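You operate a simulated robot arm through the tools that you are given. There is no shell and no other tool.

Carry out the task below with a simulated robot arm. There is one attempt and no reset: what you move stays moved.

TASK
Snug wheel nuts C and D with the blue 2 Nm wrench, then put a green cap on each.
Fine: the wheel on the bench; wrench back on its rest; leave the other nuts. Set down upright: what you pick out.

The check looks at the end state, three seconds after you hand in, the way a careful person would. Anything else that was tipped, shoved, dropped, spilled or broken makes it a failure. Lids that push on must go on centred and level and be pressed home; caps that screw on are set level and turned clockwise until they are tight.

THE ROBOT
A 6-joint arm with a two-finger gripper, fixed in place. Base frame: the origin is on the floor under the middle of its stand, x ahead of it, y to its left, z up. Readings come in m, degrees, newtons and seconds.
It reaches about 1.417 m from its shoulder. Its first joint turns from -166.0 to 166.0 degrees. Payload 3.43 kg.
Tool frame: the origin (TCP) lies between the finger pads and is the grasp point; the fingertips stand 0.02 m ahead of it; z points along the fingers, y is the line along which they close. The gripper opens to 0.19 m; its body begins 0.248 m behind the TCP.
Orientation is told as [roll, pitch, yaw] about the base's x, y, z axes, in that order, counted from this pose: with the fingers straight down and closing along the base's y, the tool's x points along the base's -x, its y along +y and its z along -z.

THE INTERFACE
- The arm moves only by the tool nudge_tool. Its argument "plan" is a list of rows, each an object (a shift or turn left out is 0, a gripper value left out holds the last) with "jaw": the opening, from 0 (shut) to 1 (fully open); "xyz": the shift along the base's x, y, z in m, a list of three; "dr": the turn, a rotation vector about the base's x, y, z in degrees, a list of three. In form: [{"jaw": jaw, "xyz": [tx, ty, tz], "dr": [wx, wy, wz]}, ...]. A call has 1 to 20 rows; each row is the pose to reach, as a shift and turn from the pose commanded when the call began. Each row takes 0.2 s and may step no farther than 0.05 m and 8.6 degrees from the row before; otherwise, or with a gripper value out of range, the whole call is refused. Where a pose cannot be reached the arm comes as near as it can. A force on the tool above 40 N (or 10 N above the force at the start of the call, whichever is more), or a blocked arm, ends the call early, and 0.2 s more pass. The fingers move at their own pace (about 0.153 m/s each) and stop on an object; they squeeze with about 35 N. The grip force told is the motor's: it shows also when the fingers shut on nothing. Time passes only in rows, and 0.2 s behind the last, so rows that repeat a pose let the fingers close. It gives the time, the measured TCP pose, the force on the tool (base axes), the opening and the grip force at its end, in the units of the frame above (readings bear some noise), with the torque about the TCP (base axes, N m) and any sound that the robot's microphone picked up, and new pictures: "show" is both (left out), scene, wrist or none.
- Cameras (640 x 400 px; columns grow to the right, rows downward): "scene" is fixed at [0.3997, 0.4989, 1.4536]; the picture's right is [-0.97, -0.23, 0.00], its down [-0.12, 0.52, -0.84] and it looks along [0.19, -0.82, -0.54] (base axes); focal length 321 px, centre (320, 200). "wrist" rides on the gripper at [0.071, -0.008, -0.288] in the tool frame; the picture's right is [0.12, 0.99, 0.00], its down [-0.96, 0.12, -0.25] and it looks along [-0.25, 0.03, 0.97] (tool axes); focal length 261 px, centre (320, 200). There is no depth. A picture from a camera that has moved, and an enlarged one, comes with that camera's place and axes in the base frame and with its lens.
- move_column(by): moves the trunk up (or, below 0, down) by that many m; the arm rides with it, the base frame stays. It gives what a move gives, with no picture.
- enlarge(camera, box): a new picture of the part [left, top, right, bottom] of that camera's present view, enlarged. The clock stands still meanwhile.
- finish_job(): hands the job in; it is judged then, once.

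Places have to be worked out from the pictures, the camera data and where the tool is seen. Open the gripper and draw the arm clear of the work before you hand the job in, unless the task says otherwise.

The tools are called as a command line: name --argument value ..., lists and objects as JSON in quotes. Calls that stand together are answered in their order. nudge_tool: Moves the arm, as the interface text tells. Its arguments: {"type":"object","properties":{"plan":{"type":"array","items":{"type":"object","properties":{"jaw":{"type":"number"},"xyz":{"type":"array","items":{"type":"number"}},"dr":{"type":"array","items":{"type":"number"}}}}},"show":{"type":"string","enum":["both","scene","wrist","none"]}},"required":["plan"]} The other tools are called the same way: move_column (by) moves the trunk up or down; enlarge (camera, box) takes an enlarged picture of a part of a camera's view; finish_job () hands the job in.

At the start:

```text
time_s: 0.0
eef_pos: [0.7128, -0.4044, 1.0954]
tool_rot: [0.1, 0.1, 0.0]
ft_force: [0.7, -0.7, 0.5]
torque: [0.0, 0.01, -0.03]
finger_gap: 0.1899
finger_force: 0.1
trunk travel left (down, up): [-0.2, 0.24]
```

scene: 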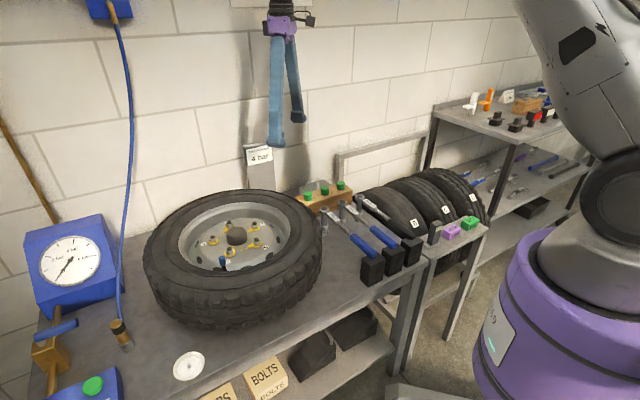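
wrist: 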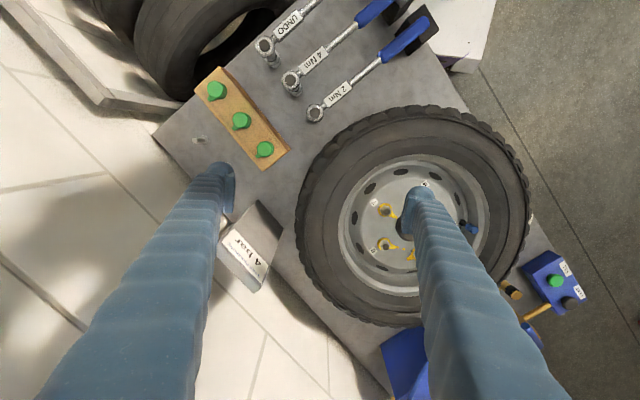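

I'll start by looking closely at the wheel, the wrenches and the caps before moving anything.

enlarge --camera "scene" --box '[140, 180, 340, 305]'

enlarge --camera "scene" --box '[290, 170, 490, 295]'

enlarge --camera "wrist" --box '[180, 0, 440, 162]'

enlarge --camera "wrist" --box '[290, 100, 540, 330]'

```text
3.20 times, centred on (240, 242) of scene
camera zoom: at [0.3997, 0.4989, 1.4536], right [-0.97, -0.23, 0.0], down [-0.12, 0.52, -0.84], along [0.19, -0.82, -0.54], focal length 1027 px, centre (576, 64)
```

zoom: 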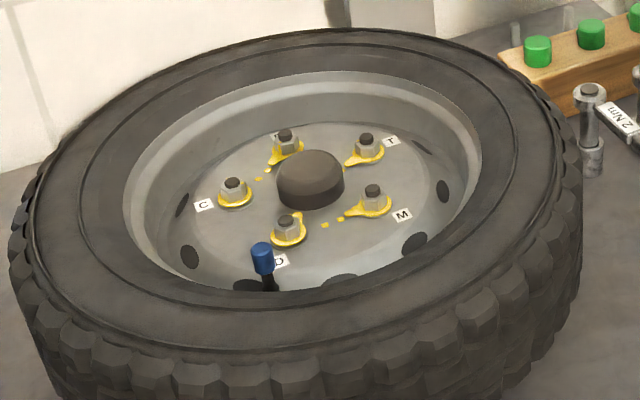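

```text
3.20 times, centred on (390, 232) of scene
camera zoom: at [0.3997, 0.4989, 1.4536], right [-0.97, -0.23, 0.0], down [-0.12, 0.52, -0.84], along [0.19, -0.82, -0.54], focal length 1027 px, centre (96, 96)
```

zoom: 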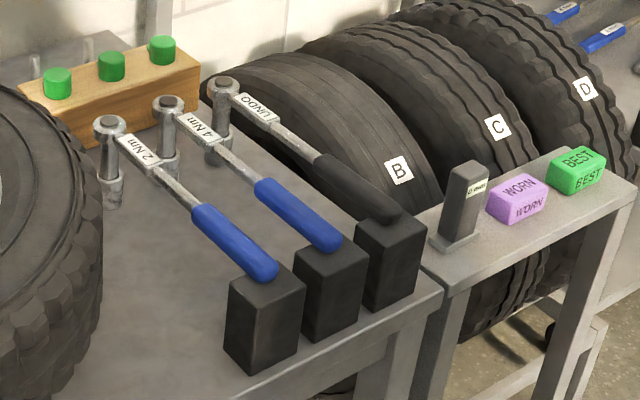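

```text
2.46 times, centred on (310, 81) of wrist
camera zoom: at [0.6449, -0.4116, 1.3841], right [-0.12, 0.99, 0.0], down [0.96, 0.12, 0.25], along [0.24, 0.03, -0.97], focal length 642 px, centre (345, 493)
```

zoom: 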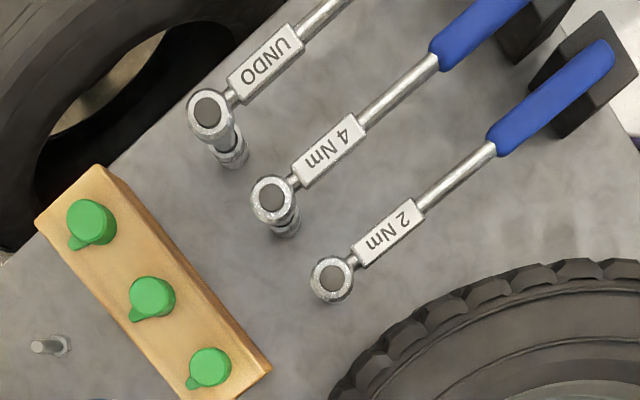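

```text
1.74 times, centred on (415, 215) of wrist
camera zoom: at [0.6449, -0.4116, 1.3841], right [-0.12, 0.99, 0.0], down [0.96, 0.12, 0.25], along [0.24, 0.03, -0.97], focal length 453 px, centre (155, 174)
```

zoom: 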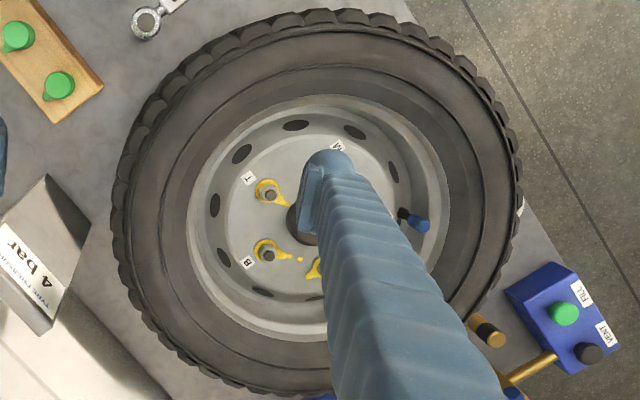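

The views put the wheel centre near (0.82, -0.19), with nut tops at about z 0.84. The head of the 2 Nm wrench is near (0.60, -0.43, 0.81). I'll move the wrist camera high over nuts C and D for a closer look.

nudge_tool --plan '[{"xyz": [0.02, 0.04, 0]}, {"xyz": [0.04, 0.08, 0]}, {"xyz": [0.06, 0.12, 0]}, {"xyz": [0.08, 0.16, 0]}, {"xyz": [0.1, 0.2, 0]}, {"xyz": [0.117, 0.234, 0]}, {"xyz": [0.132, 0.264, 0]}, {"xyz": [0.132, 0.264, 0]}]' --show "both"

```text
time_s: 1.8
eef_pos: [0.8475, -0.1395, 1.0966]
tool_rot: [0.1, 0.0, 0.0]
ft_force: [-0.2, 1.3, -0.2]
torque: [-0.09, -0.02, 0.0]
finger_gap: 0.19
finger_force: 0.1
trunk travel left (down, up): [-0.2, 0.24]
camera wrist: at [0.7771, -0.1473, 1.385], right [-0.12, 0.99, 0.0], down [0.96, 0.12, 0.25], along [0.25, 0.03, -0.97], focal length 261 px, centre (320, 200)
```

scene: 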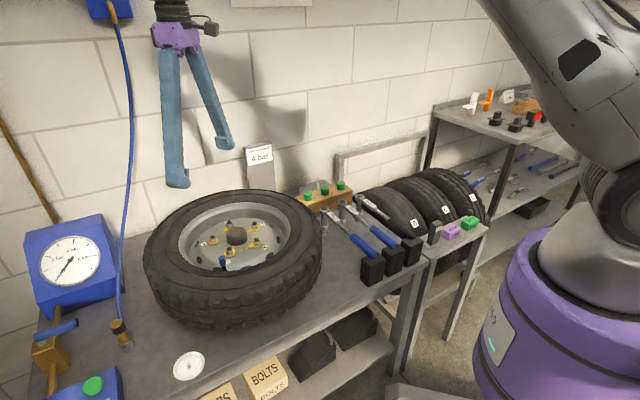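
wrist: 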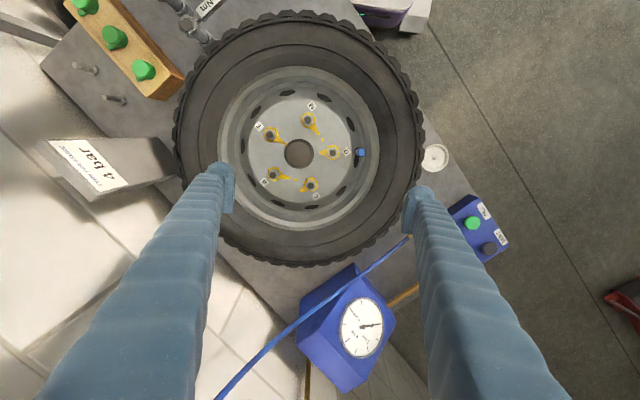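

The wheel and all five nuts are now visible. I'll enlarge the nut area, the caps and the wrench area.

enlarge --camera "wrist" --box '[244, 93, 372, 213]'

enlarge --camera "wrist" --box '[40, 0, 230, 120]'

enlarge --camera "scene" --box '[190, 210, 280, 275]'

enlarge --camera "scene" --box '[290, 170, 360, 220]'

```text
3.33 times, centred on (308, 153) of wrist
camera zoom: at [0.7771, -0.1473, 1.385], right [-0.12, 0.99, 0.0], down [0.96, 0.12, 0.25], along [0.25, 0.03, -0.97], focal length 869 px, centre (360, 357)
```

zoom: 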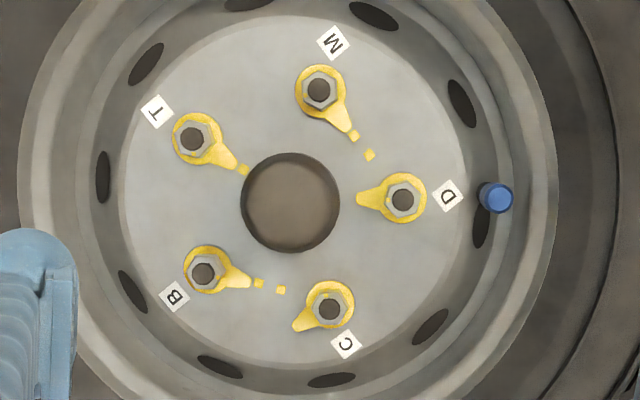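

```text
3.33 times, centred on (135, 60) of wrist
camera zoom: at [0.7771, -0.1473, 1.385], right [-0.12, 0.99, 0.0], down [0.96, 0.12, 0.25], along [0.25, 0.03, -0.97], focal length 869 px, centre (937, 667)
```

zoom: 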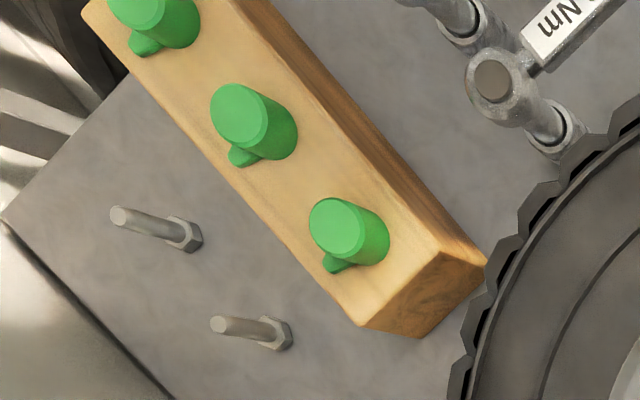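

```text
6.15 times, centred on (235, 242) of scene
camera zoom: at [0.3997, 0.4989, 1.4536], right [-0.97, -0.23, 0.0], down [-0.12, 0.52, -0.84], along [0.19, -0.82, -0.54], focal length 1976 px, centre (843, -62)
```

zoom: 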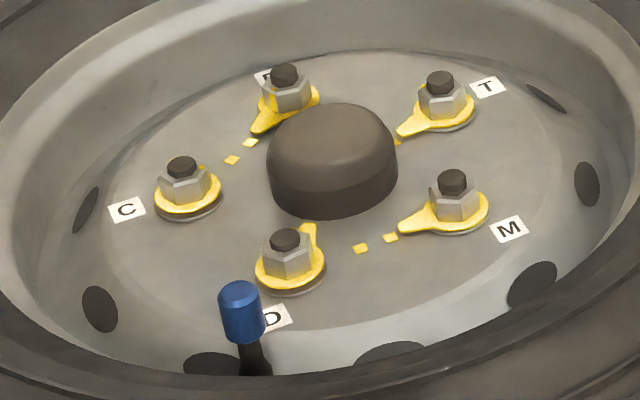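

```text
8.00 times, centred on (325, 195) of scene
camera zoom: at [0.3997, 0.4989, 1.4536], right [-0.97, -0.23, 0.0], down [-0.12, 0.52, -0.84], along [0.19, -0.82, -0.54], focal length 2568 px, centre (280, 240)
```

zoom: 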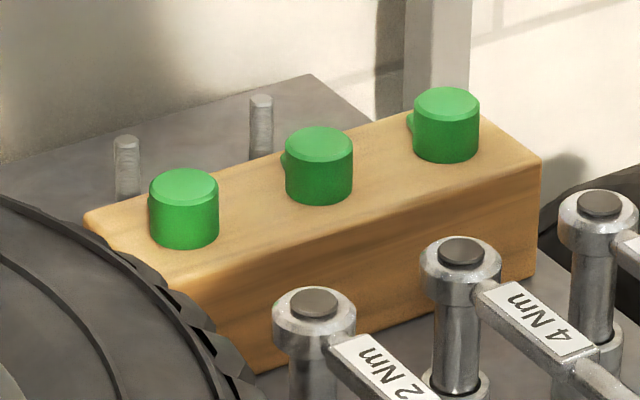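

Each yellow pointer has a mark on the disc. The pointers on B, M and T sit at their marks, while C and D look about 50° anticlockwise of theirs. I'll zoom further to get each nut's hex orientation and position.

enlarge --camera "wrist" --box '[290, 165, 330, 205]'

enlarge --camera "wrist" --box '[310, 132, 350, 172]'

enlarge --camera "scene" --box '[205, 225, 245, 265]'

enlarge --camera "scene" --box '[310, 190, 400, 260]'

```text
10.00 times, centred on (310, 185) of wrist
camera zoom: at [0.7771, -0.1473, 1.385], right [-0.12, 0.99, 0.0], down [0.96, 0.12, 0.25], along [0.25, 0.03, -0.97], focal length 2606 px, centre (420, 350)
```

zoom: 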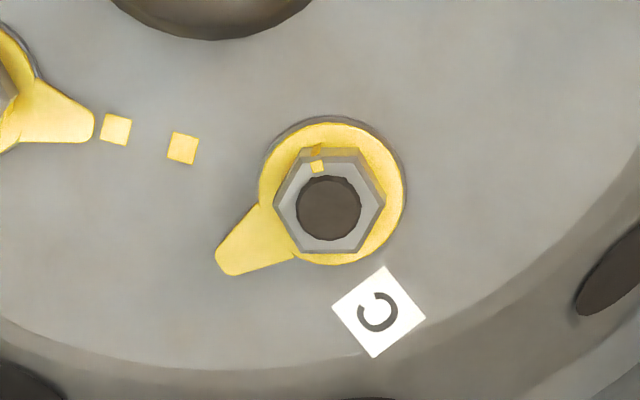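

```text
10.00 times, centred on (330, 152) of wrist
camera zoom: at [0.7771, -0.1473, 1.385], right [-0.12, 0.99, 0.0], down [0.96, 0.12, 0.25], along [0.25, 0.03, -0.97], focal length 2606 px, centre (220, 680)
```

zoom: 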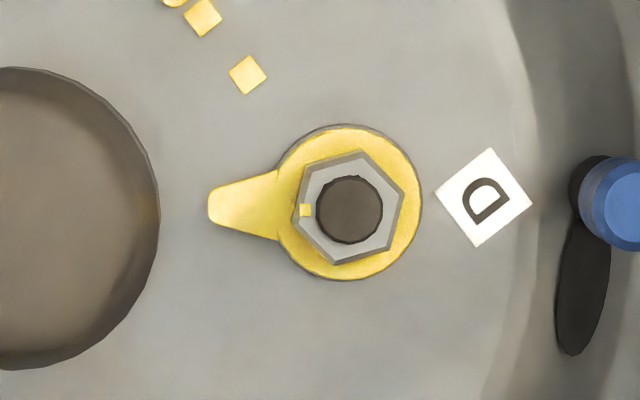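

```text
10.00 times, centred on (225, 245) of scene
camera zoom: at [0.3997, 0.4989, 1.4536], right [-0.97, -0.23, 0.0], down [-0.12, 0.52, -0.84], along [0.19, -0.82, -0.54], focal length 3211 px, centre (1270, -250)
```

zoom: 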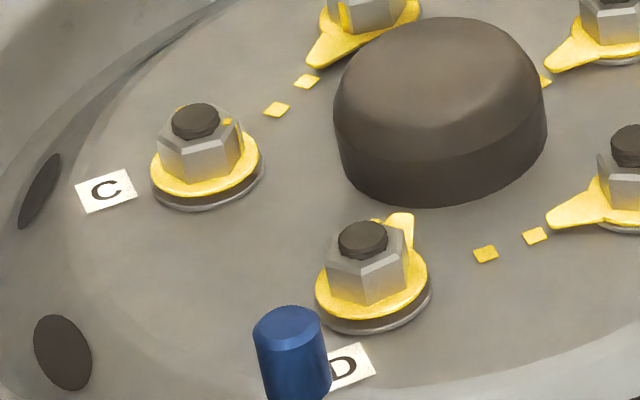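

```text
5.71 times, centred on (355, 225) of scene
camera zoom: at [0.3997, 0.4989, 1.4536], right [-0.97, -0.23, 0.0], down [-0.12, 0.52, -0.84], along [0.19, -0.82, -0.54], focal length 1835 px, centre (120, 57)
```

zoom: 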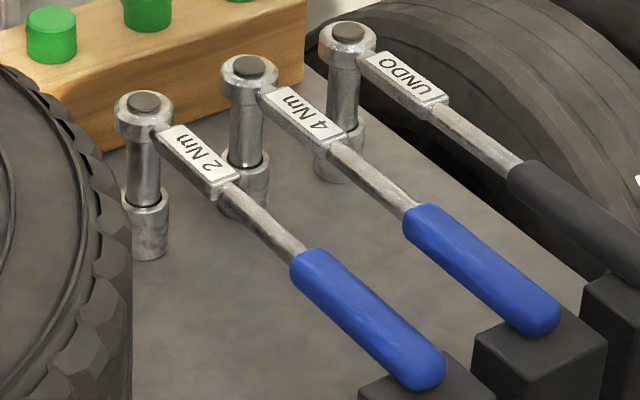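

C and D each carry a small yellow paint stripe on the nut as well. I'll look at B, M and T to see what a tight nut looks like.

enlarge --camera "wrist" --box '[265, 155, 305, 195]'

enlarge --camera "wrist" --box '[293, 103, 333, 143]'

enlarge --camera "wrist" --box '[255, 115, 295, 155]'

enlarge --camera "scene" --box '[225, 212, 265, 252]'

```text
10.00 times, centred on (285, 175) of wrist
camera zoom: at [0.7771, -0.1473, 1.385], right [-0.12, 0.99, 0.0], down [0.96, 0.12, 0.25], along [0.25, 0.03, -0.97], focal length 2606 px, centre (670, 450)
```

zoom: 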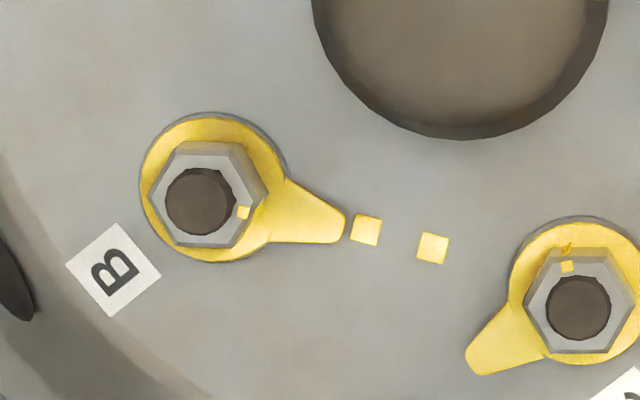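

```text
10.00 times, centred on (313, 123) of wrist
camera zoom: at [0.7771, -0.1473, 1.385], right [-0.12, 0.99, 0.0], down [0.96, 0.12, 0.25], along [0.25, 0.03, -0.97], focal length 2606 px, centre (390, 970)
```

zoom: 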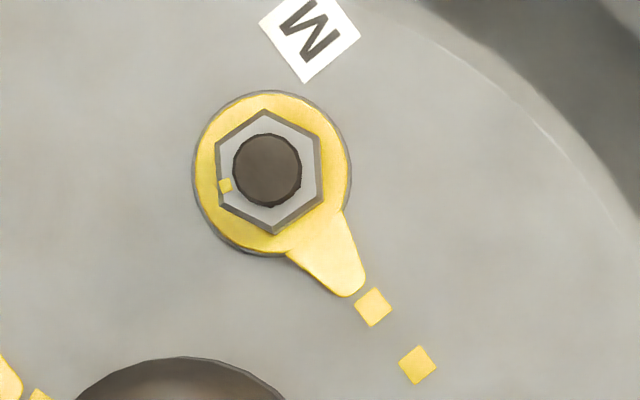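

```text
10.00 times, centred on (275, 135) of wrist
camera zoom: at [0.7771, -0.1473, 1.385], right [-0.12, 0.99, 0.0], down [0.96, 0.12, 0.25], along [0.25, 0.03, -0.97], focal length 2606 px, centre (770, 850)
```

zoom: 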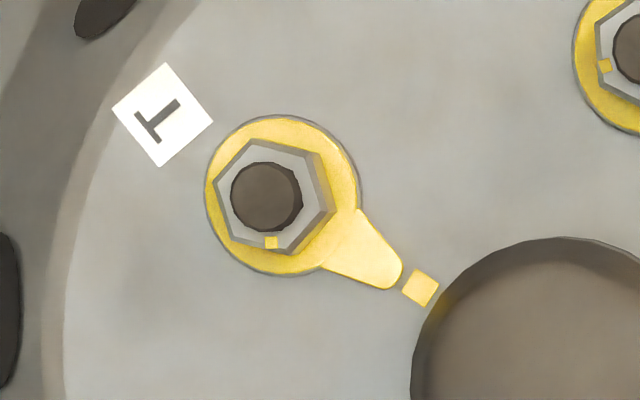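

```text
10.00 times, centred on (245, 232) of scene
camera zoom: at [0.3997, 0.4989, 1.4536], right [-0.97, -0.23, 0.0], down [-0.12, 0.52, -0.84], along [0.19, -0.82, -0.54], focal length 3211 px, centre (1070, -120)
```

zoom: 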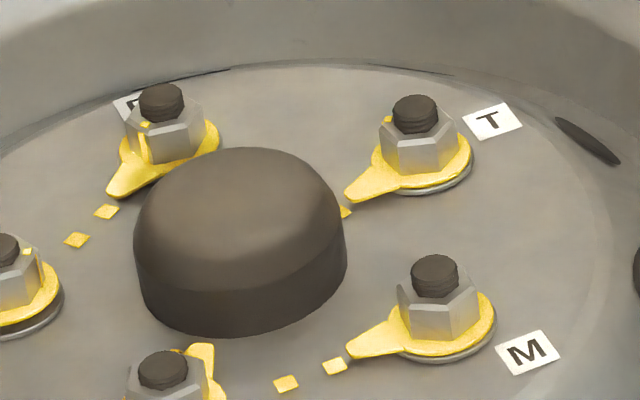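

The lone nut stripes sit at random angles, so the clear signs will be the click and the pointer lining up with its mark. Next I'll move above the 2 Nm wrench and yaw the tool -45° so the fingers straddle the handle.

nudge_tool --plan '[{"xyz": [-0.0335, -0.0196, -0.003], "dr": [0, 0, -4.5], "jaw": 0.6}, {"xyz": [-0.067, -0.0392, -0.006], "dr": [0, 0, -9]}, {"xyz": [-0.1005, -0.0588, -0.01], "dr": [0, 0, -13.5]}, {"xyz": [-0.134, -0.0784, -0.02], "dr": [0, 0, -18]}, {"xyz": [-0.1675, -0.098, -0.03], "dr": [0, 0, -22.5]}, {"xyz": [-0.201, -0.1176, -0.04], "dr": [0, 0, -27]}, {"xyz": [-0.2345, -0.1372, -0.05], "dr": [0, 0, -31.5]}, {"xyz": [-0.268, -0.1568, -0.06], "dr": [0, 0, -36]}, {"xyz": [-0.3015, -0.1764, -0.07], "dr": [0, 0, -40.5]}, {"xyz": [-0.335, -0.196, -0.08], "dr": [0, 0, -45]}, {"xyz": [-0.335, -0.196, -0.08], "dr": [0, 0, -45]}]'

```text
time_s: 4.2
eef_pos: [0.5113, -0.3351, 1.0174]
tool_rot: [0.0, 0.1, -44.9]
ft_force: [0.7, 0.4, -0.2]
torque: [0.07, 0.0, -0.02]
finger_gap: 0.1143
finger_force: 0.0
trunk travel left (down, up): [-0.2, 0.24]
camera wrist: at [0.4565, -0.291, 1.3049], right [0.62, 0.79, 0.0], down [0.76, -0.6, 0.25], along [0.19, -0.15, -0.97], focal length 261 px, centre (320, 200)
```

scene: 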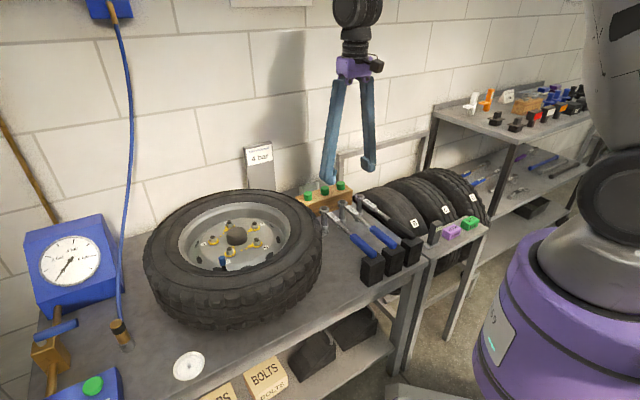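
wrist: 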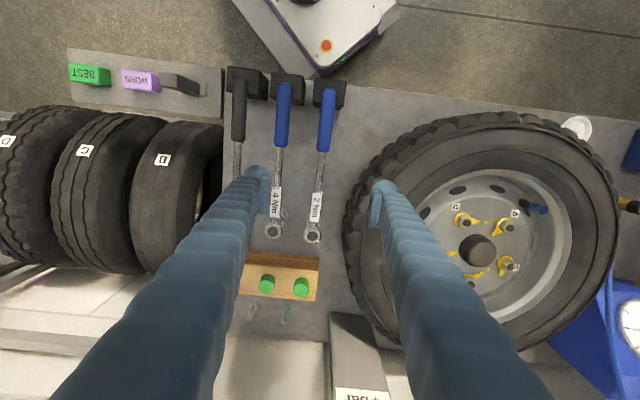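

The 2 Nm wrench lies between the open fingers. I'll zoom in to measure its axis.

enlarge --camera "wrist" --box '[260, 60, 380, 260]'

enlarge --camera "wrist" --box '[290, 60, 350, 110]'

enlarge --camera "scene" --box '[315, 195, 435, 295]'

```text
2.00 times, centred on (320, 160) of wrist
camera zoom: at [0.4565, -0.291, 1.3049], right [0.62, 0.79, 0.0], down [0.76, -0.6, 0.25], along [0.19, -0.15, -0.97], focal length 521 px, centre (320, 280)
```

zoom: 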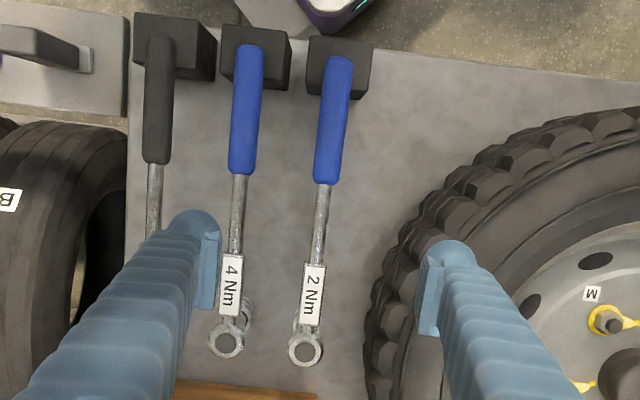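

```text
8.00 times, centred on (320, 85) of wrist
camera zoom: at [0.4565, -0.291, 1.3049], right [0.62, 0.79, 0.0], down [0.76, -0.6, 0.25], along [0.19, -0.15, -0.97], focal length 2085 px, centre (320, 1120)
```

zoom: 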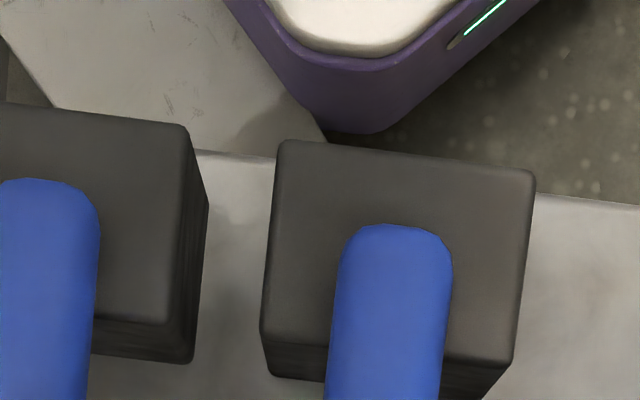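

```text
4.00 times, centred on (375, 245) of scene
camera zoom: at [0.3997, 0.4989, 1.4536], right [-0.97, -0.23, 0.0], down [-0.12, 0.52, -0.84], along [0.19, -0.82, -0.54], focal length 1284 px, centre (100, 20)
```

zoom: 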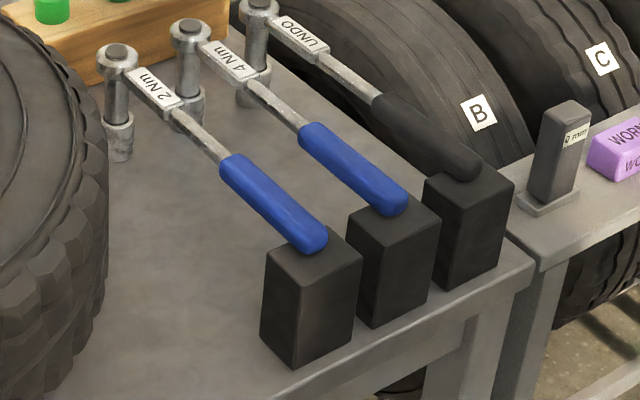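

The handle runs from the head at (0.603, -0.426) to the end at (0.404, -0.231), with the bar at about z 0.80. I'll narrow the jaws to about 5 cm and come down part way over the bar, about 0.115 m from the head.

nudge_tool --plan '[{"jaw": 0.29, "xyz": [0.003, -0.003, -0.02]}, {"xyz": [0.006, -0.006, -0.05]}, {"xyz": [0.01, -0.009, -0.08]}, {"xyz": [0.01, -0.009, -0.11]}, {"xyz": [0.01, -0.009, -0.14]}, {"xyz": [0.01, -0.009, -0.14]}]'

```text
time_s: 5.6
eef_pos: [0.5204, -0.3445, 0.8768]
tool_rot: [-0.1, 0.0, -45.1]
ft_force: [0.5, 0.4, 0.3]
torque: [0.02, 0.01, 0.02]
finger_gap: 0.0549
finger_force: 0.1
trunk travel left (down, up): [-0.2, 0.24]
camera wrist: at [0.4662, -0.3005, 1.1641], right [0.62, 0.79, 0.0], down [0.76, -0.6, 0.25], along [0.19, -0.15, -0.97], focal length 261 px, centre (320, 200)
```

scene: 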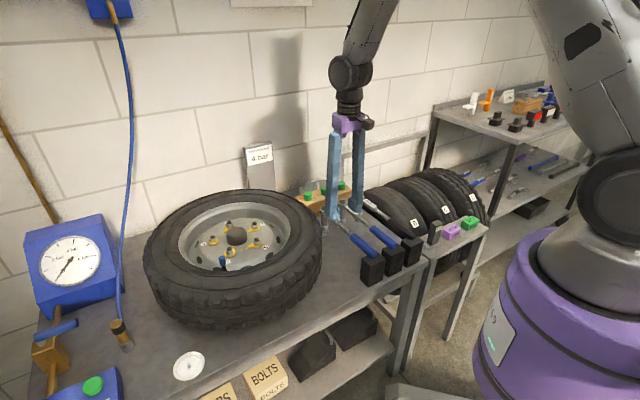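
wrist: 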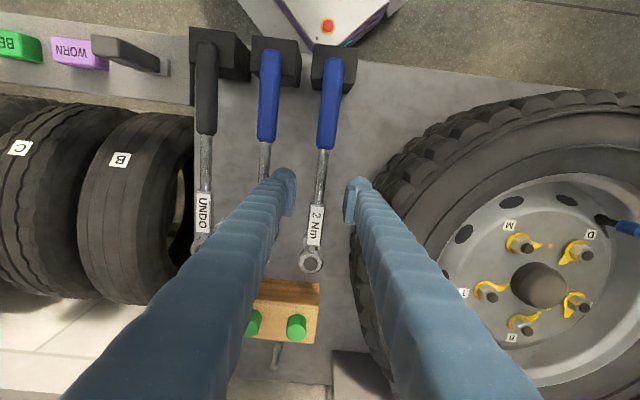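

The handle sits centred between the fingers. I'll check the clearance to the 4 Nm wrench before going lower.

enlarge --camera "wrist" --box '[240, 130, 380, 290]'

enlarge --camera "scene" --box '[305, 170, 405, 260]'

```text
2.50 times, centred on (310, 210) of wrist
camera zoom: at [0.4662, -0.3005, 1.1641], right [0.62, 0.79, 0.0], down [0.76, -0.6, 0.25], along [0.19, -0.15, -0.97], focal length 652 px, centre (345, 175)
```

zoom: 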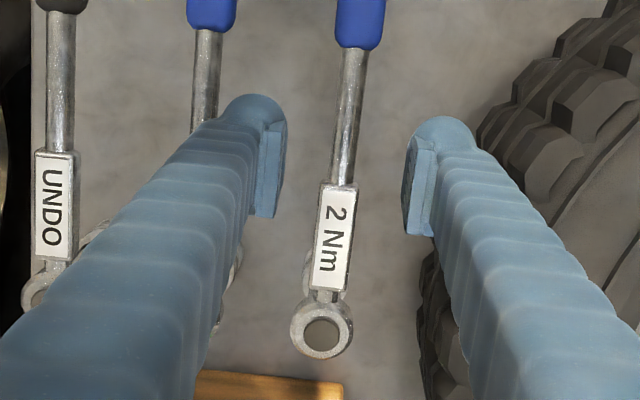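

```text
4.44 times, centred on (355, 215) of scene
camera zoom: at [0.3997, 0.4989, 1.4536], right [-0.97, -0.23, 0.0], down [-0.12, 0.52, -0.84], along [0.19, -0.82, -0.54], focal length 1427 px, centre (164, 133)
```

zoom: 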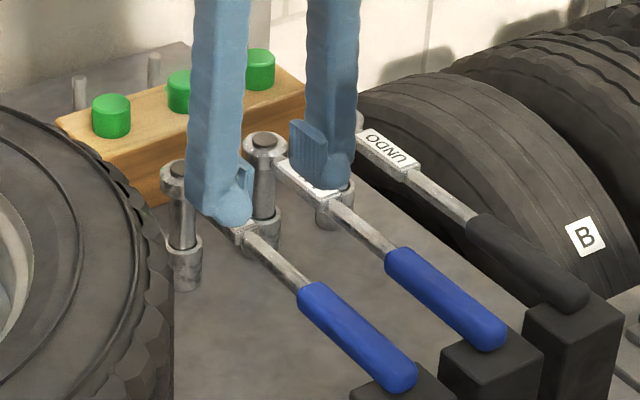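

Clearance looks fine. The bar is 1–2 mm toward the tool's +y side, so I'll shift slightly, descend to z 0.80 and close on the bar.

nudge_tool --plan '[{"xyz": [0.001, 0.001, -0.02]}, {"xyz": [0.001, 0.001, -0.04]}, {"xyz": [0.001, 0.001, -0.06]}, {"xyz": [0.001, 0.001, -0.077]}, {"xyz": [0.001, 0.001, -0.077]}, {"jaw": 0.0, "xyz": [0.001, 0.001, -0.077]}, {"jaw": 0.0, "xyz": [0.001, 0.001, -0.077]}, {"jaw": 0.0, "xyz": [0.001, 0.001, -0.077]}]'

```text
time_s: 7.4
eef_pos: [0.5226, -0.3438, 0.7995]
tool_rot: [0.0, 0.0, -45.0]
ft_force: [-1.4, -1.8, 0.3]
torque: [-0.04, -0.03, 0.22]
finger_gap: 0.0103
finger_force: 35.2
trunk travel left (down, up): [-0.2, 0.24]
camera wrist: at [0.4674, -0.2996, 1.0881], right [0.62, 0.79, 0.0], down [0.76, -0.6, 0.25], along [0.19, -0.15, -0.97], focal length 261 px, centre (320, 200)
```

scene: 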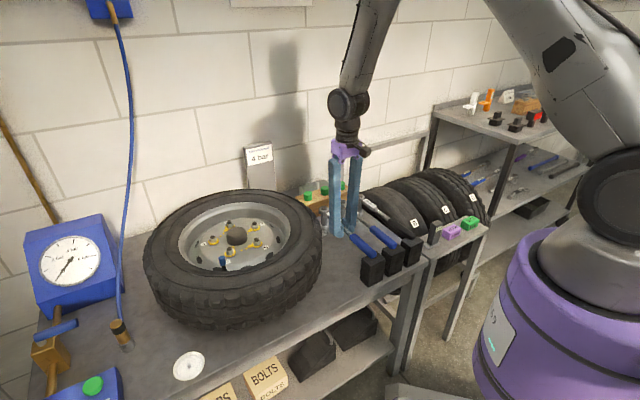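
wrist: 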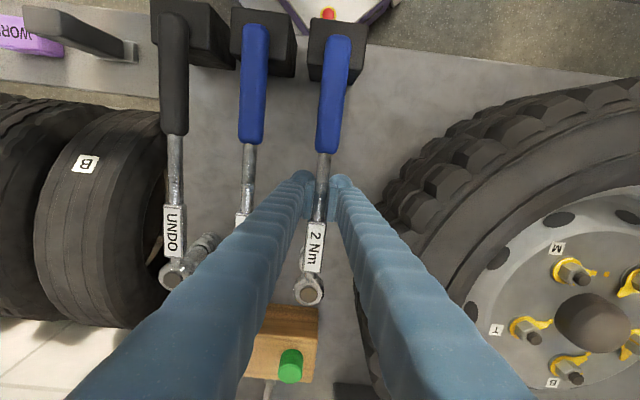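

The bar is gripped, with a 10 mm gap and 35 N of force. I'll lift straight up and check whether the wrench hangs level.

nudge_tool --plan '[{"xyz": [0, 0, 0.01]}, {"xyz": [0, 0, 0.03]}, {"xyz": [0, 0, 0.06]}, {"xyz": [0, 0, 0.09]}, {"xyz": [0, 0, 0.12]}, {"xyz": [0, 0, 0.12]}]'

```text
time_s: 8.8
eef_pos: [0.5218, -0.3427, 0.9189]
tool_rot: [0.0, 0.2, -45.0]
ft_force: [-0.5, 0.4, -5.4]
torque: [0.04, 0.05, 0.04]
finger_gap: 0.0104
finger_force: 35.2
trunk travel left (down, up): [-0.2, 0.24]
camera wrist: at [0.467, -0.2986, 1.2073], right [0.62, 0.79, 0.0], down [0.76, -0.6, 0.25], along [0.19, -0.15, -0.97], focal length 261 px, centre (320, 200)
```

scene: 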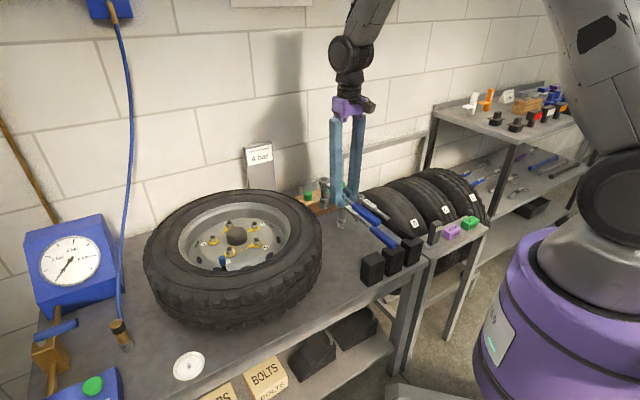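
wrist: 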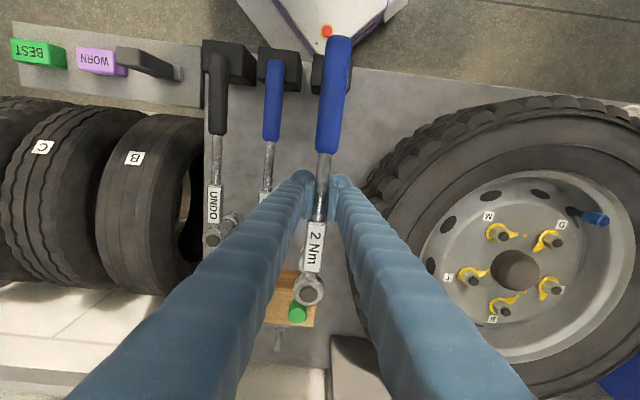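

It lifted cleanly, with about 5.4 N on the tool and almost no torque, so the grip is near the balance point. I'll check the tilt.

enlarge --camera "scene" --box '[300, 160, 420, 260]'

enlarge --camera "wrist" --box '[270, 180, 350, 330]'

```text
4.00 times, centred on (360, 210) of scene
camera zoom: at [0.3997, 0.4989, 1.4536], right [-0.97, -0.23, 0.0], down [-0.12, 0.52, -0.84], along [0.19, -0.82, -0.54], focal length 1284 px, centre (160, 160)
```

zoom: 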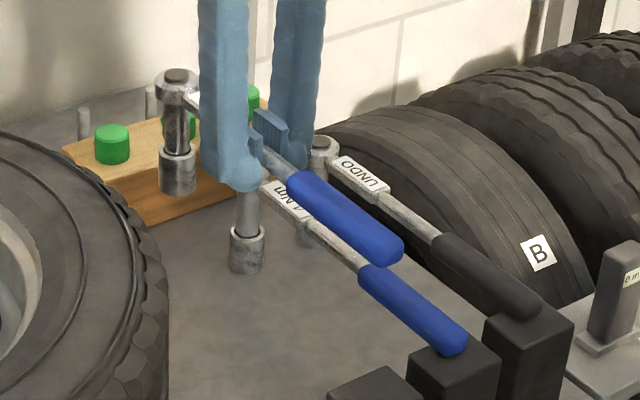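

```text
2.67 times, centred on (310, 255) of wrist
camera zoom: at [0.467, -0.2986, 1.2073], right [0.62, 0.79, 0.0], down [0.76, -0.6, 0.25], along [0.19, -0.15, -0.97], focal length 695 px, centre (347, 53)
```

zoom: 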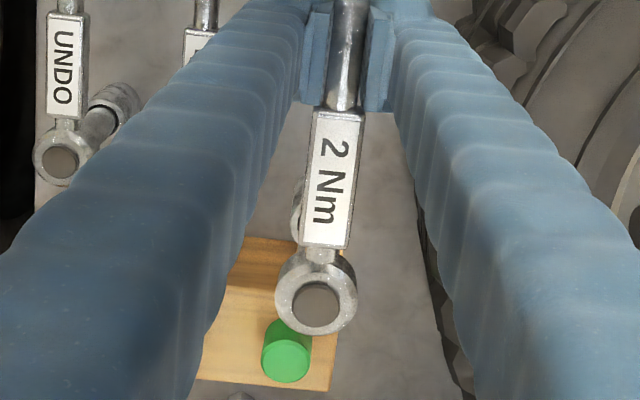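

The wrench hangs level. The head sits about 0.118 m ahead of the TCP, with nut C near (0.886, -0.154, stud top 0.842) and nut D near (0.813, -0.118). I'll raise the wrench to clear the tyre and carry it over nut C with the handle at about 156°, which puts a nut corner along the handle.

nudge_tool --plan '[{"xyz": [0, 0, 0.035]}, {"xyz": [0, 0, 0.07]}, {"xyz": [0, 0, 0.105]}, {"xyz": [0.025, 0.023, 0.105], "dr": [0, 0, 2]}, {"xyz": [0.055, 0.051, 0.105], "dr": [0, 0, 5]}, {"xyz": [0.085, 0.079, 0.105], "dr": [0, 0, 8]}, {"xyz": [0.115, 0.107, 0.105], "dr": [0, 0, 11]}, {"xyz": [0.145, 0.135, 0.105], "dr": [0, 0, 14]}, {"xyz": [0.175, 0.163, 0.105], "dr": [0, 0, 16]}, {"xyz": [0.205, 0.191, 0.105], "dr": [0, 0, 18]}, {"xyz": [0.235, 0.218, 0.105], "dr": [0, 0, 20]}, {"xyz": [0.2554, 0.2356, 0.105], "dr": [0, 0, 21]}, {"xyz": [0.2554, 0.2356, 0.105], "dr": [0, 0, 21]}, {"xyz": [0.2554, 0.2356, 0.105], "dr": [0, 0, 21]}]'

```text
time_s: 11.8
eef_pos: [0.7772, -0.1093, 1.025]
tool_rot: [0.0, 0.2, -23.9]
ft_force: [-0.6, 0.1, -6.0]
torque: [0.06, 0.06, 0.0]
finger_gap: 0.0101
finger_force: 35.2
trunk travel left (down, up): [-0.2, 0.24]
camera wrist: at [0.7109, -0.087, 1.3129], right [0.3, 0.96, 0.0], down [0.93, -0.29, 0.25], along [0.23, -0.07, -0.97], focal length 261 px, centre (320, 200)
```

scene: 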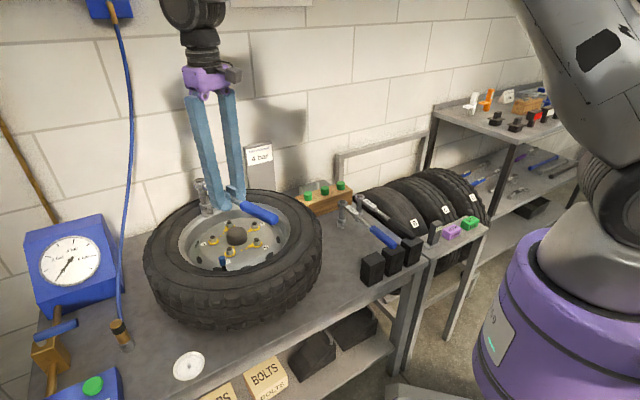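
wrist: 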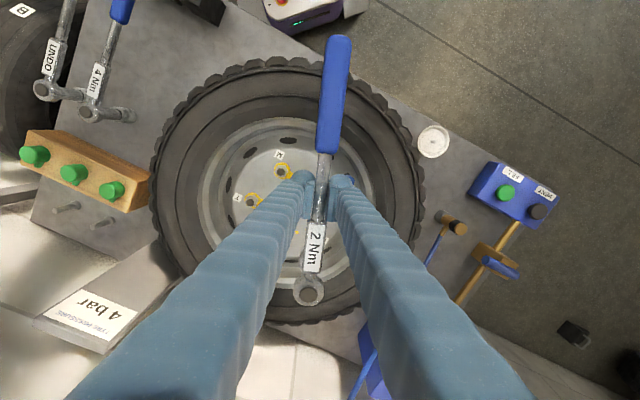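

The wrench is over the wheel. I'll lower it partly, keeping the socket about 3 cm above the stud, and check alignment in both views.

nudge_tool --plan '[{"xyz": [0, 0.001, -0.025]}, {"xyz": [0, 0.002, -0.05]}, {"xyz": [0, 0.002, -0.05]}]'

enlarge --camera "scene" --box '[180, 180, 260, 255]'

enlarge --camera "wrist" --box '[270, 200, 350, 320]'

```text
time_s: 12.6
eef_pos: [0.7767, -0.1064, 0.9731]
tool_rot: [0.0, 0.1, -23.9]
ft_force: [0.7, -0.4, -5.8]
torque: [0.06, 0.04, 0.0]
finger_gap: 0.0102
finger_force: 35.3
trunk travel left (down, up): [-0.2, 0.24]
camera wrist: at [0.7103, -0.0845, 1.2621], right [0.3, 0.96, 0.0], down [0.93, -0.29, 0.25], along [0.24, -0.07, -0.97], focal length 261 px, centre (320, 200)
```

scene: 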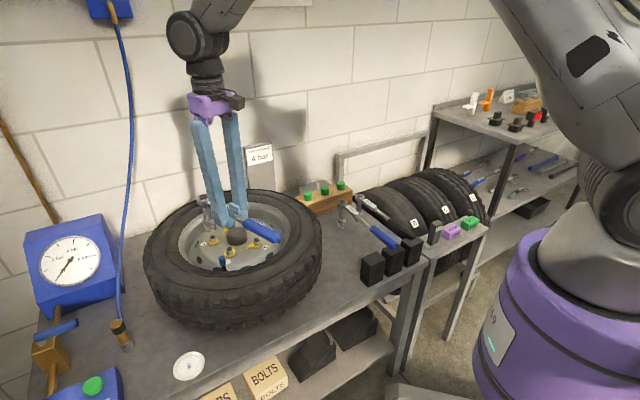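
wrist: 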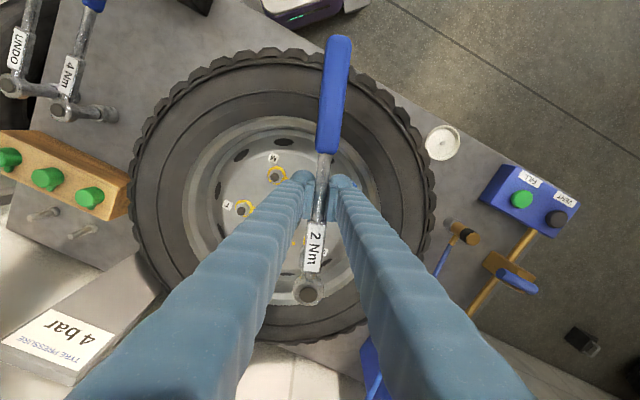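

```text
5.33 times, centred on (220, 218) of scene
camera zoom: at [0.3997, 0.4989, 1.4536], right [-0.97, -0.23, 0.0], down [-0.12, 0.52, -0.84], along [0.19, -0.82, -0.54], focal length 1712 px, centre (853, 107)
```

zoom: 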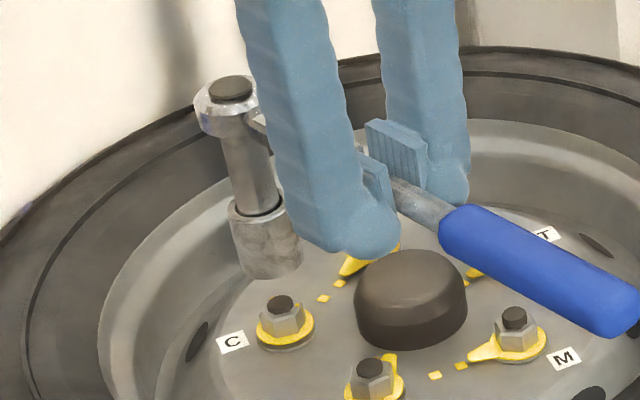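

```text
3.33 times, centred on (310, 260) of wrist
camera zoom: at [0.7103, -0.0845, 1.2621], right [0.3, 0.96, 0.0], down [0.93, -0.29, 0.25], along [0.24, -0.07, -0.97], focal length 869 px, centre (353, 0)
```

zoom: 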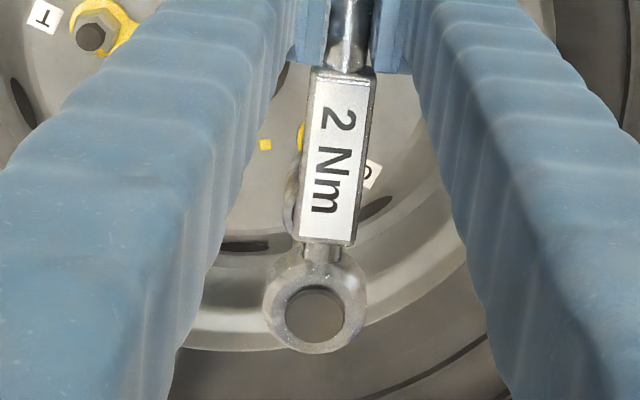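

The socket axis reads vertical and lines up with nut C across the scene view. I'll lower to about 1 cm above the stud so I can judge the depth direction.

nudge_tool --plan '[{"xyz": [0, 0, -0.01]}, {"xyz": [0, 0, -0.02]}, {"xyz": [0, 0, -0.02]}]' --show "none"

enlarge --camera "scene" --box '[195, 200, 245, 260]'

enlarge --camera "wrist" --box '[280, 220, 340, 310]'

```text
time_s: 13.4
eef_pos: [0.7777, -0.1068, 0.9541]
tool_rot: [0.0, 0.1, -24.0]
ft_force: [0.7, -0.5, -6.3]
torque: [0.02, 0.06, 0.02]
finger_gap: 0.0101
finger_force: 34.9
trunk travel left (down, up): [-0.2, 0.24]
```

```text
6.67 times, centred on (220, 230) of scene
camera zoom: at [0.3997, 0.4989, 1.4536], right [-0.97, -0.23, 0.0], down [-0.12, 0.52, -0.84], along [0.19, -0.82, -0.54], focal length 2140 px, centre (987, 0)
```

zoom: 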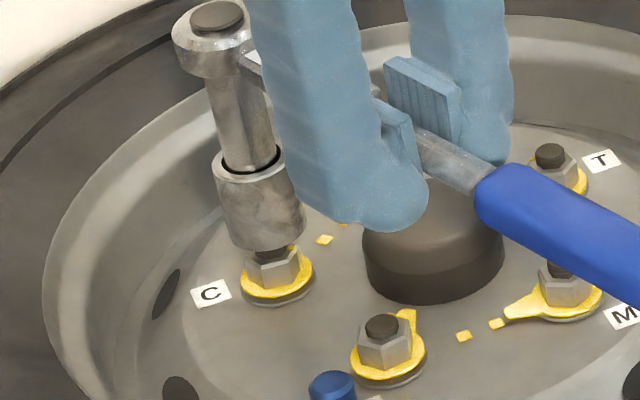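

```text
4.44 times, centred on (310, 265) of wrist
camera zoom: at [0.7107, -0.085, 1.2423], right [0.29, 0.96, 0.0], down [0.93, -0.29, 0.25], along [0.24, -0.07, -0.97], focal length 1158 px, centre (364, -89)
```

zoom: 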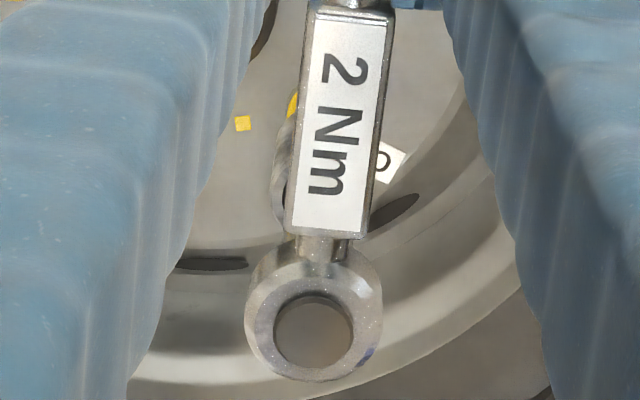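

I need a tighter look at the gap between the socket and nut C.

enlarge --camera "scene" --box '[202, 222, 232, 247]'

enlarge --camera "wrist" --box '[295, 225, 325, 265]'

```text
16.00 times, centred on (217, 234) of scene
camera zoom: at [0.3997, 0.4989, 1.4536], right [-0.97, -0.23, 0.0], down [-0.12, 0.52, -0.84], along [0.19, -0.82, -0.54], focal length 5137 px, centre (1968, -352)
```

zoom: 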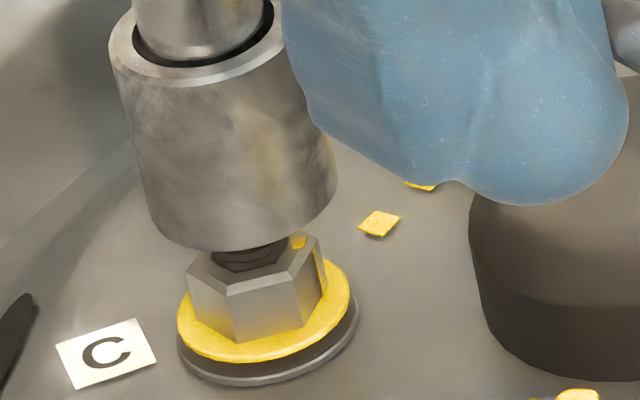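

```text
10.00 times, centred on (310, 245) of wrist
camera zoom: at [0.7107, -0.085, 1.2423], right [0.29, 0.96, 0.0], down [0.93, -0.29, 0.25], along [0.24, -0.07, -0.97], focal length 2606 px, centre (420, -250)
```

zoom: 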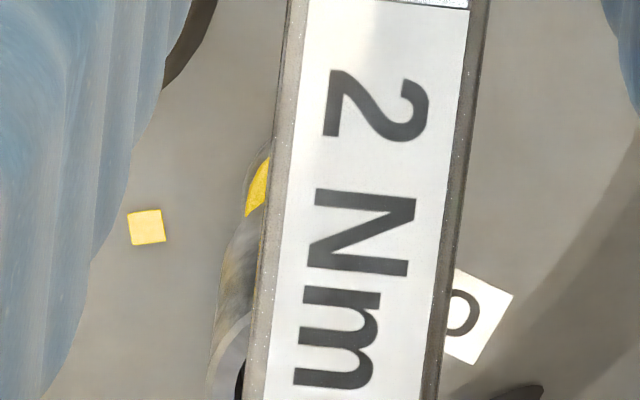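

Both views put the socket within about 1–2 mm of the nut axis. I'll shift 1 mm in -y and lower in small steps, watching the z force.

nudge_tool --plan '[{"xyz": [0, -0.001, -0.004]}, {"xyz": [0, -0.001, -0.008]}, {"xyz": [0, -0.001, -0.012]}, {"xyz": [0, -0.001, -0.012]}]' --show "none"

enlarge --camera "scene" --box '[202, 222, 232, 247]'

```text
time_s: 14.4
eef_pos: [0.7778, -0.1057, 0.9418]
tool_rot: [-0.1, 0.0, -24.0]
ft_force: [1.5, 0.7, -5.5]
torque: [0.03, 0.04, -0.01]
finger_gap: 0.0102
finger_force: 35.0
trunk travel left (down, up): [-0.2, 0.24]
```

```text
16.00 times, centred on (217, 234) of scene
camera zoom: at [0.3997, 0.4989, 1.4536], right [-0.97, -0.23, 0.0], down [-0.12, 0.52, -0.84], along [0.19, -0.82, -0.54], focal length 5137 px, centre (1968, -352)
```

zoom: 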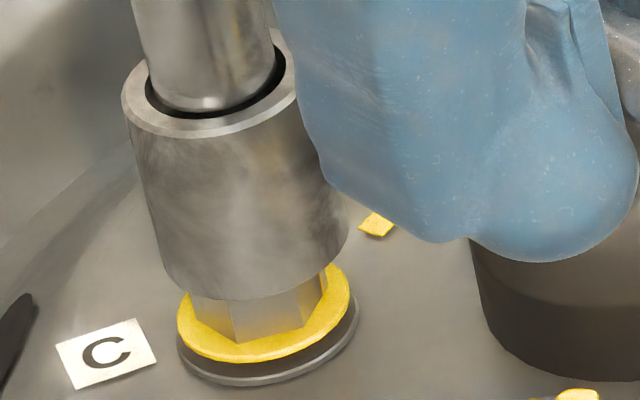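

No contact yet, and the socket rim is just above the nut top. I'll move 1 mm in +x and ease down 5 mm.

nudge_tool --plan '[{"xyz": [0.001, 0, -0.001]}, {"xyz": [0.001, 0, -0.002]}, {"xyz": [0.001, 0, -0.0035]}, {"xyz": [0.001, 0, -0.005]}]' --show "none"

enlarge --camera "scene" --box '[202, 222, 232, 247]'

```text
time_s: 15.4
eef_pos: [0.7791, -0.1068, 0.937]
tool_rot: [0.0, 0.1, -24.1]
ft_force: [0.5, -1.5, -6.1]
torque: [0.05, 0.08, -0.01]
finger_gap: 0.0103
finger_force: 35.3
trunk travel left (down, up): [-0.2, 0.24]
```

```text
16.00 times, centred on (217, 234) of scene
camera zoom: at [0.3997, 0.4989, 1.4536], right [-0.97, -0.23, 0.0], down [-0.12, 0.52, -0.84], along [0.19, -0.82, -0.54], focal length 5137 px, centre (1968, -352)
```

zoom: 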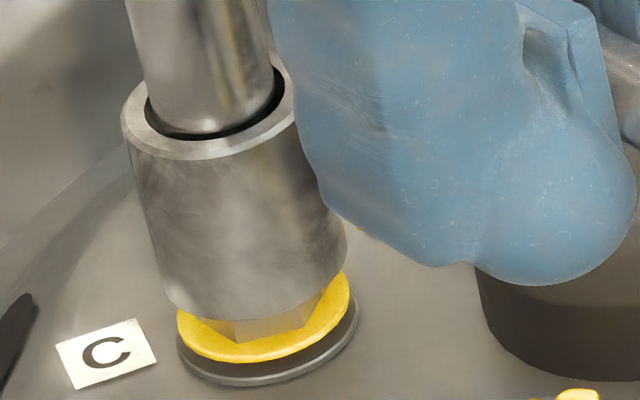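

There's still no contact force and lateral alignment looks good. I'll continue down in small steps.

nudge_tool --plan '[{"xyz": [0, 0, -0.001]}, {"xyz": [0, 0, -0.002]}, {"xyz": [0, 0, -0.003]}, {"xyz": [0, 0, -0.004]}]' --show "none"

enlarge --camera "scene" --box '[202, 222, 232, 247]'

```text
time_s: 16.4
eef_pos: [0.7783, -0.1072, 0.9318]
tool_rot: [0.0, 0.2, -24.1]
ft_force: [-0.7, -0.4, -5.7]
torque: [0.04, 0.07, -0.02]
finger_gap: 0.0103
finger_force: 35.0
trunk travel left (down, up): [-0.2, 0.24]
```

```text
16.00 times, centred on (217, 234) of scene
camera zoom: at [0.3997, 0.4989, 1.4536], right [-0.97, -0.23, 0.0], down [-0.12, 0.52, -0.84], along [0.19, -0.82, -0.54], focal length 5137 px, centre (1968, -352)
```

zoom: 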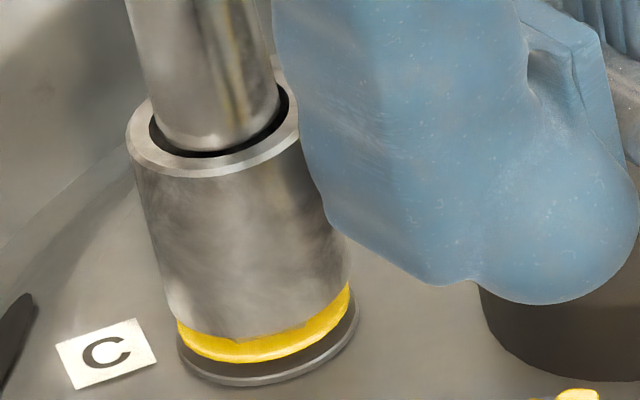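

The socket rim is already below the nut top with no resistance, so it seems to be slipping onto the hex. I'll go down further gently.

nudge_tool --plan '[{"xyz": [0, 0, -0.001]}, {"xyz": [0, 0, -0.002]}, {"xyz": [0, 0, -0.003]}, {"xyz": [0, 0, -0.004]}]' --show "none"

enlarge --camera "scene" --box '[202, 222, 232, 247]'

enlarge --camera "scene" --box '[180, 180, 290, 260]'

```text
time_s: 17.4
eef_pos: [0.7787, -0.1067, 0.93]
tool_rot: [0.0, 0.1, -24.0]
ft_force: [0.3, 0.3, -6.2]
torque: [0.09, 0.05, 0.02]
finger_gap: 0.0103
finger_force: 35.1
trunk travel left (down, up): [-0.2, 0.24]
```

```text
16.00 times, centred on (217, 234) of scene
camera zoom: at [0.3997, 0.4989, 1.4536], right [-0.97, -0.23, 0.0], down [-0.12, 0.52, -0.84], along [0.19, -0.82, -0.54], focal length 5137 px, centre (1968, -352)
```

zoom: 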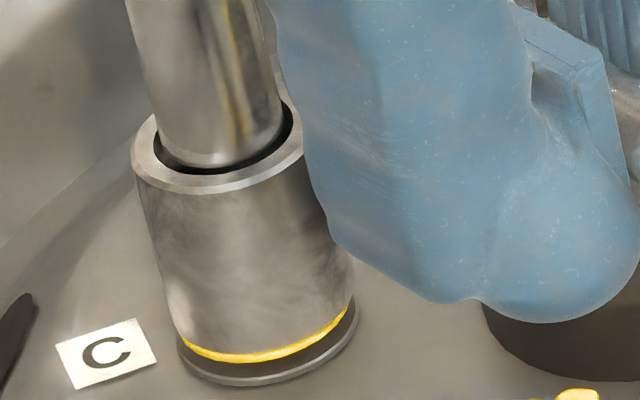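

```text
5.00 times, centred on (235, 220) of scene
camera zoom: at [0.3997, 0.4989, 1.4536], right [-0.97, -0.23, 0.0], down [-0.12, 0.52, -0.84], along [0.19, -0.82, -0.54], focal length 1605 px, centre (745, 100)
```

zoom: 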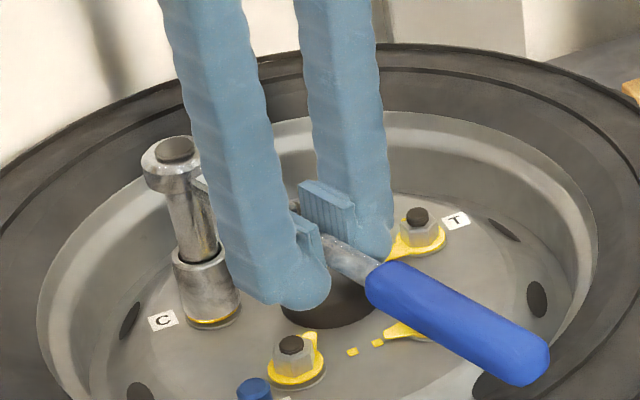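

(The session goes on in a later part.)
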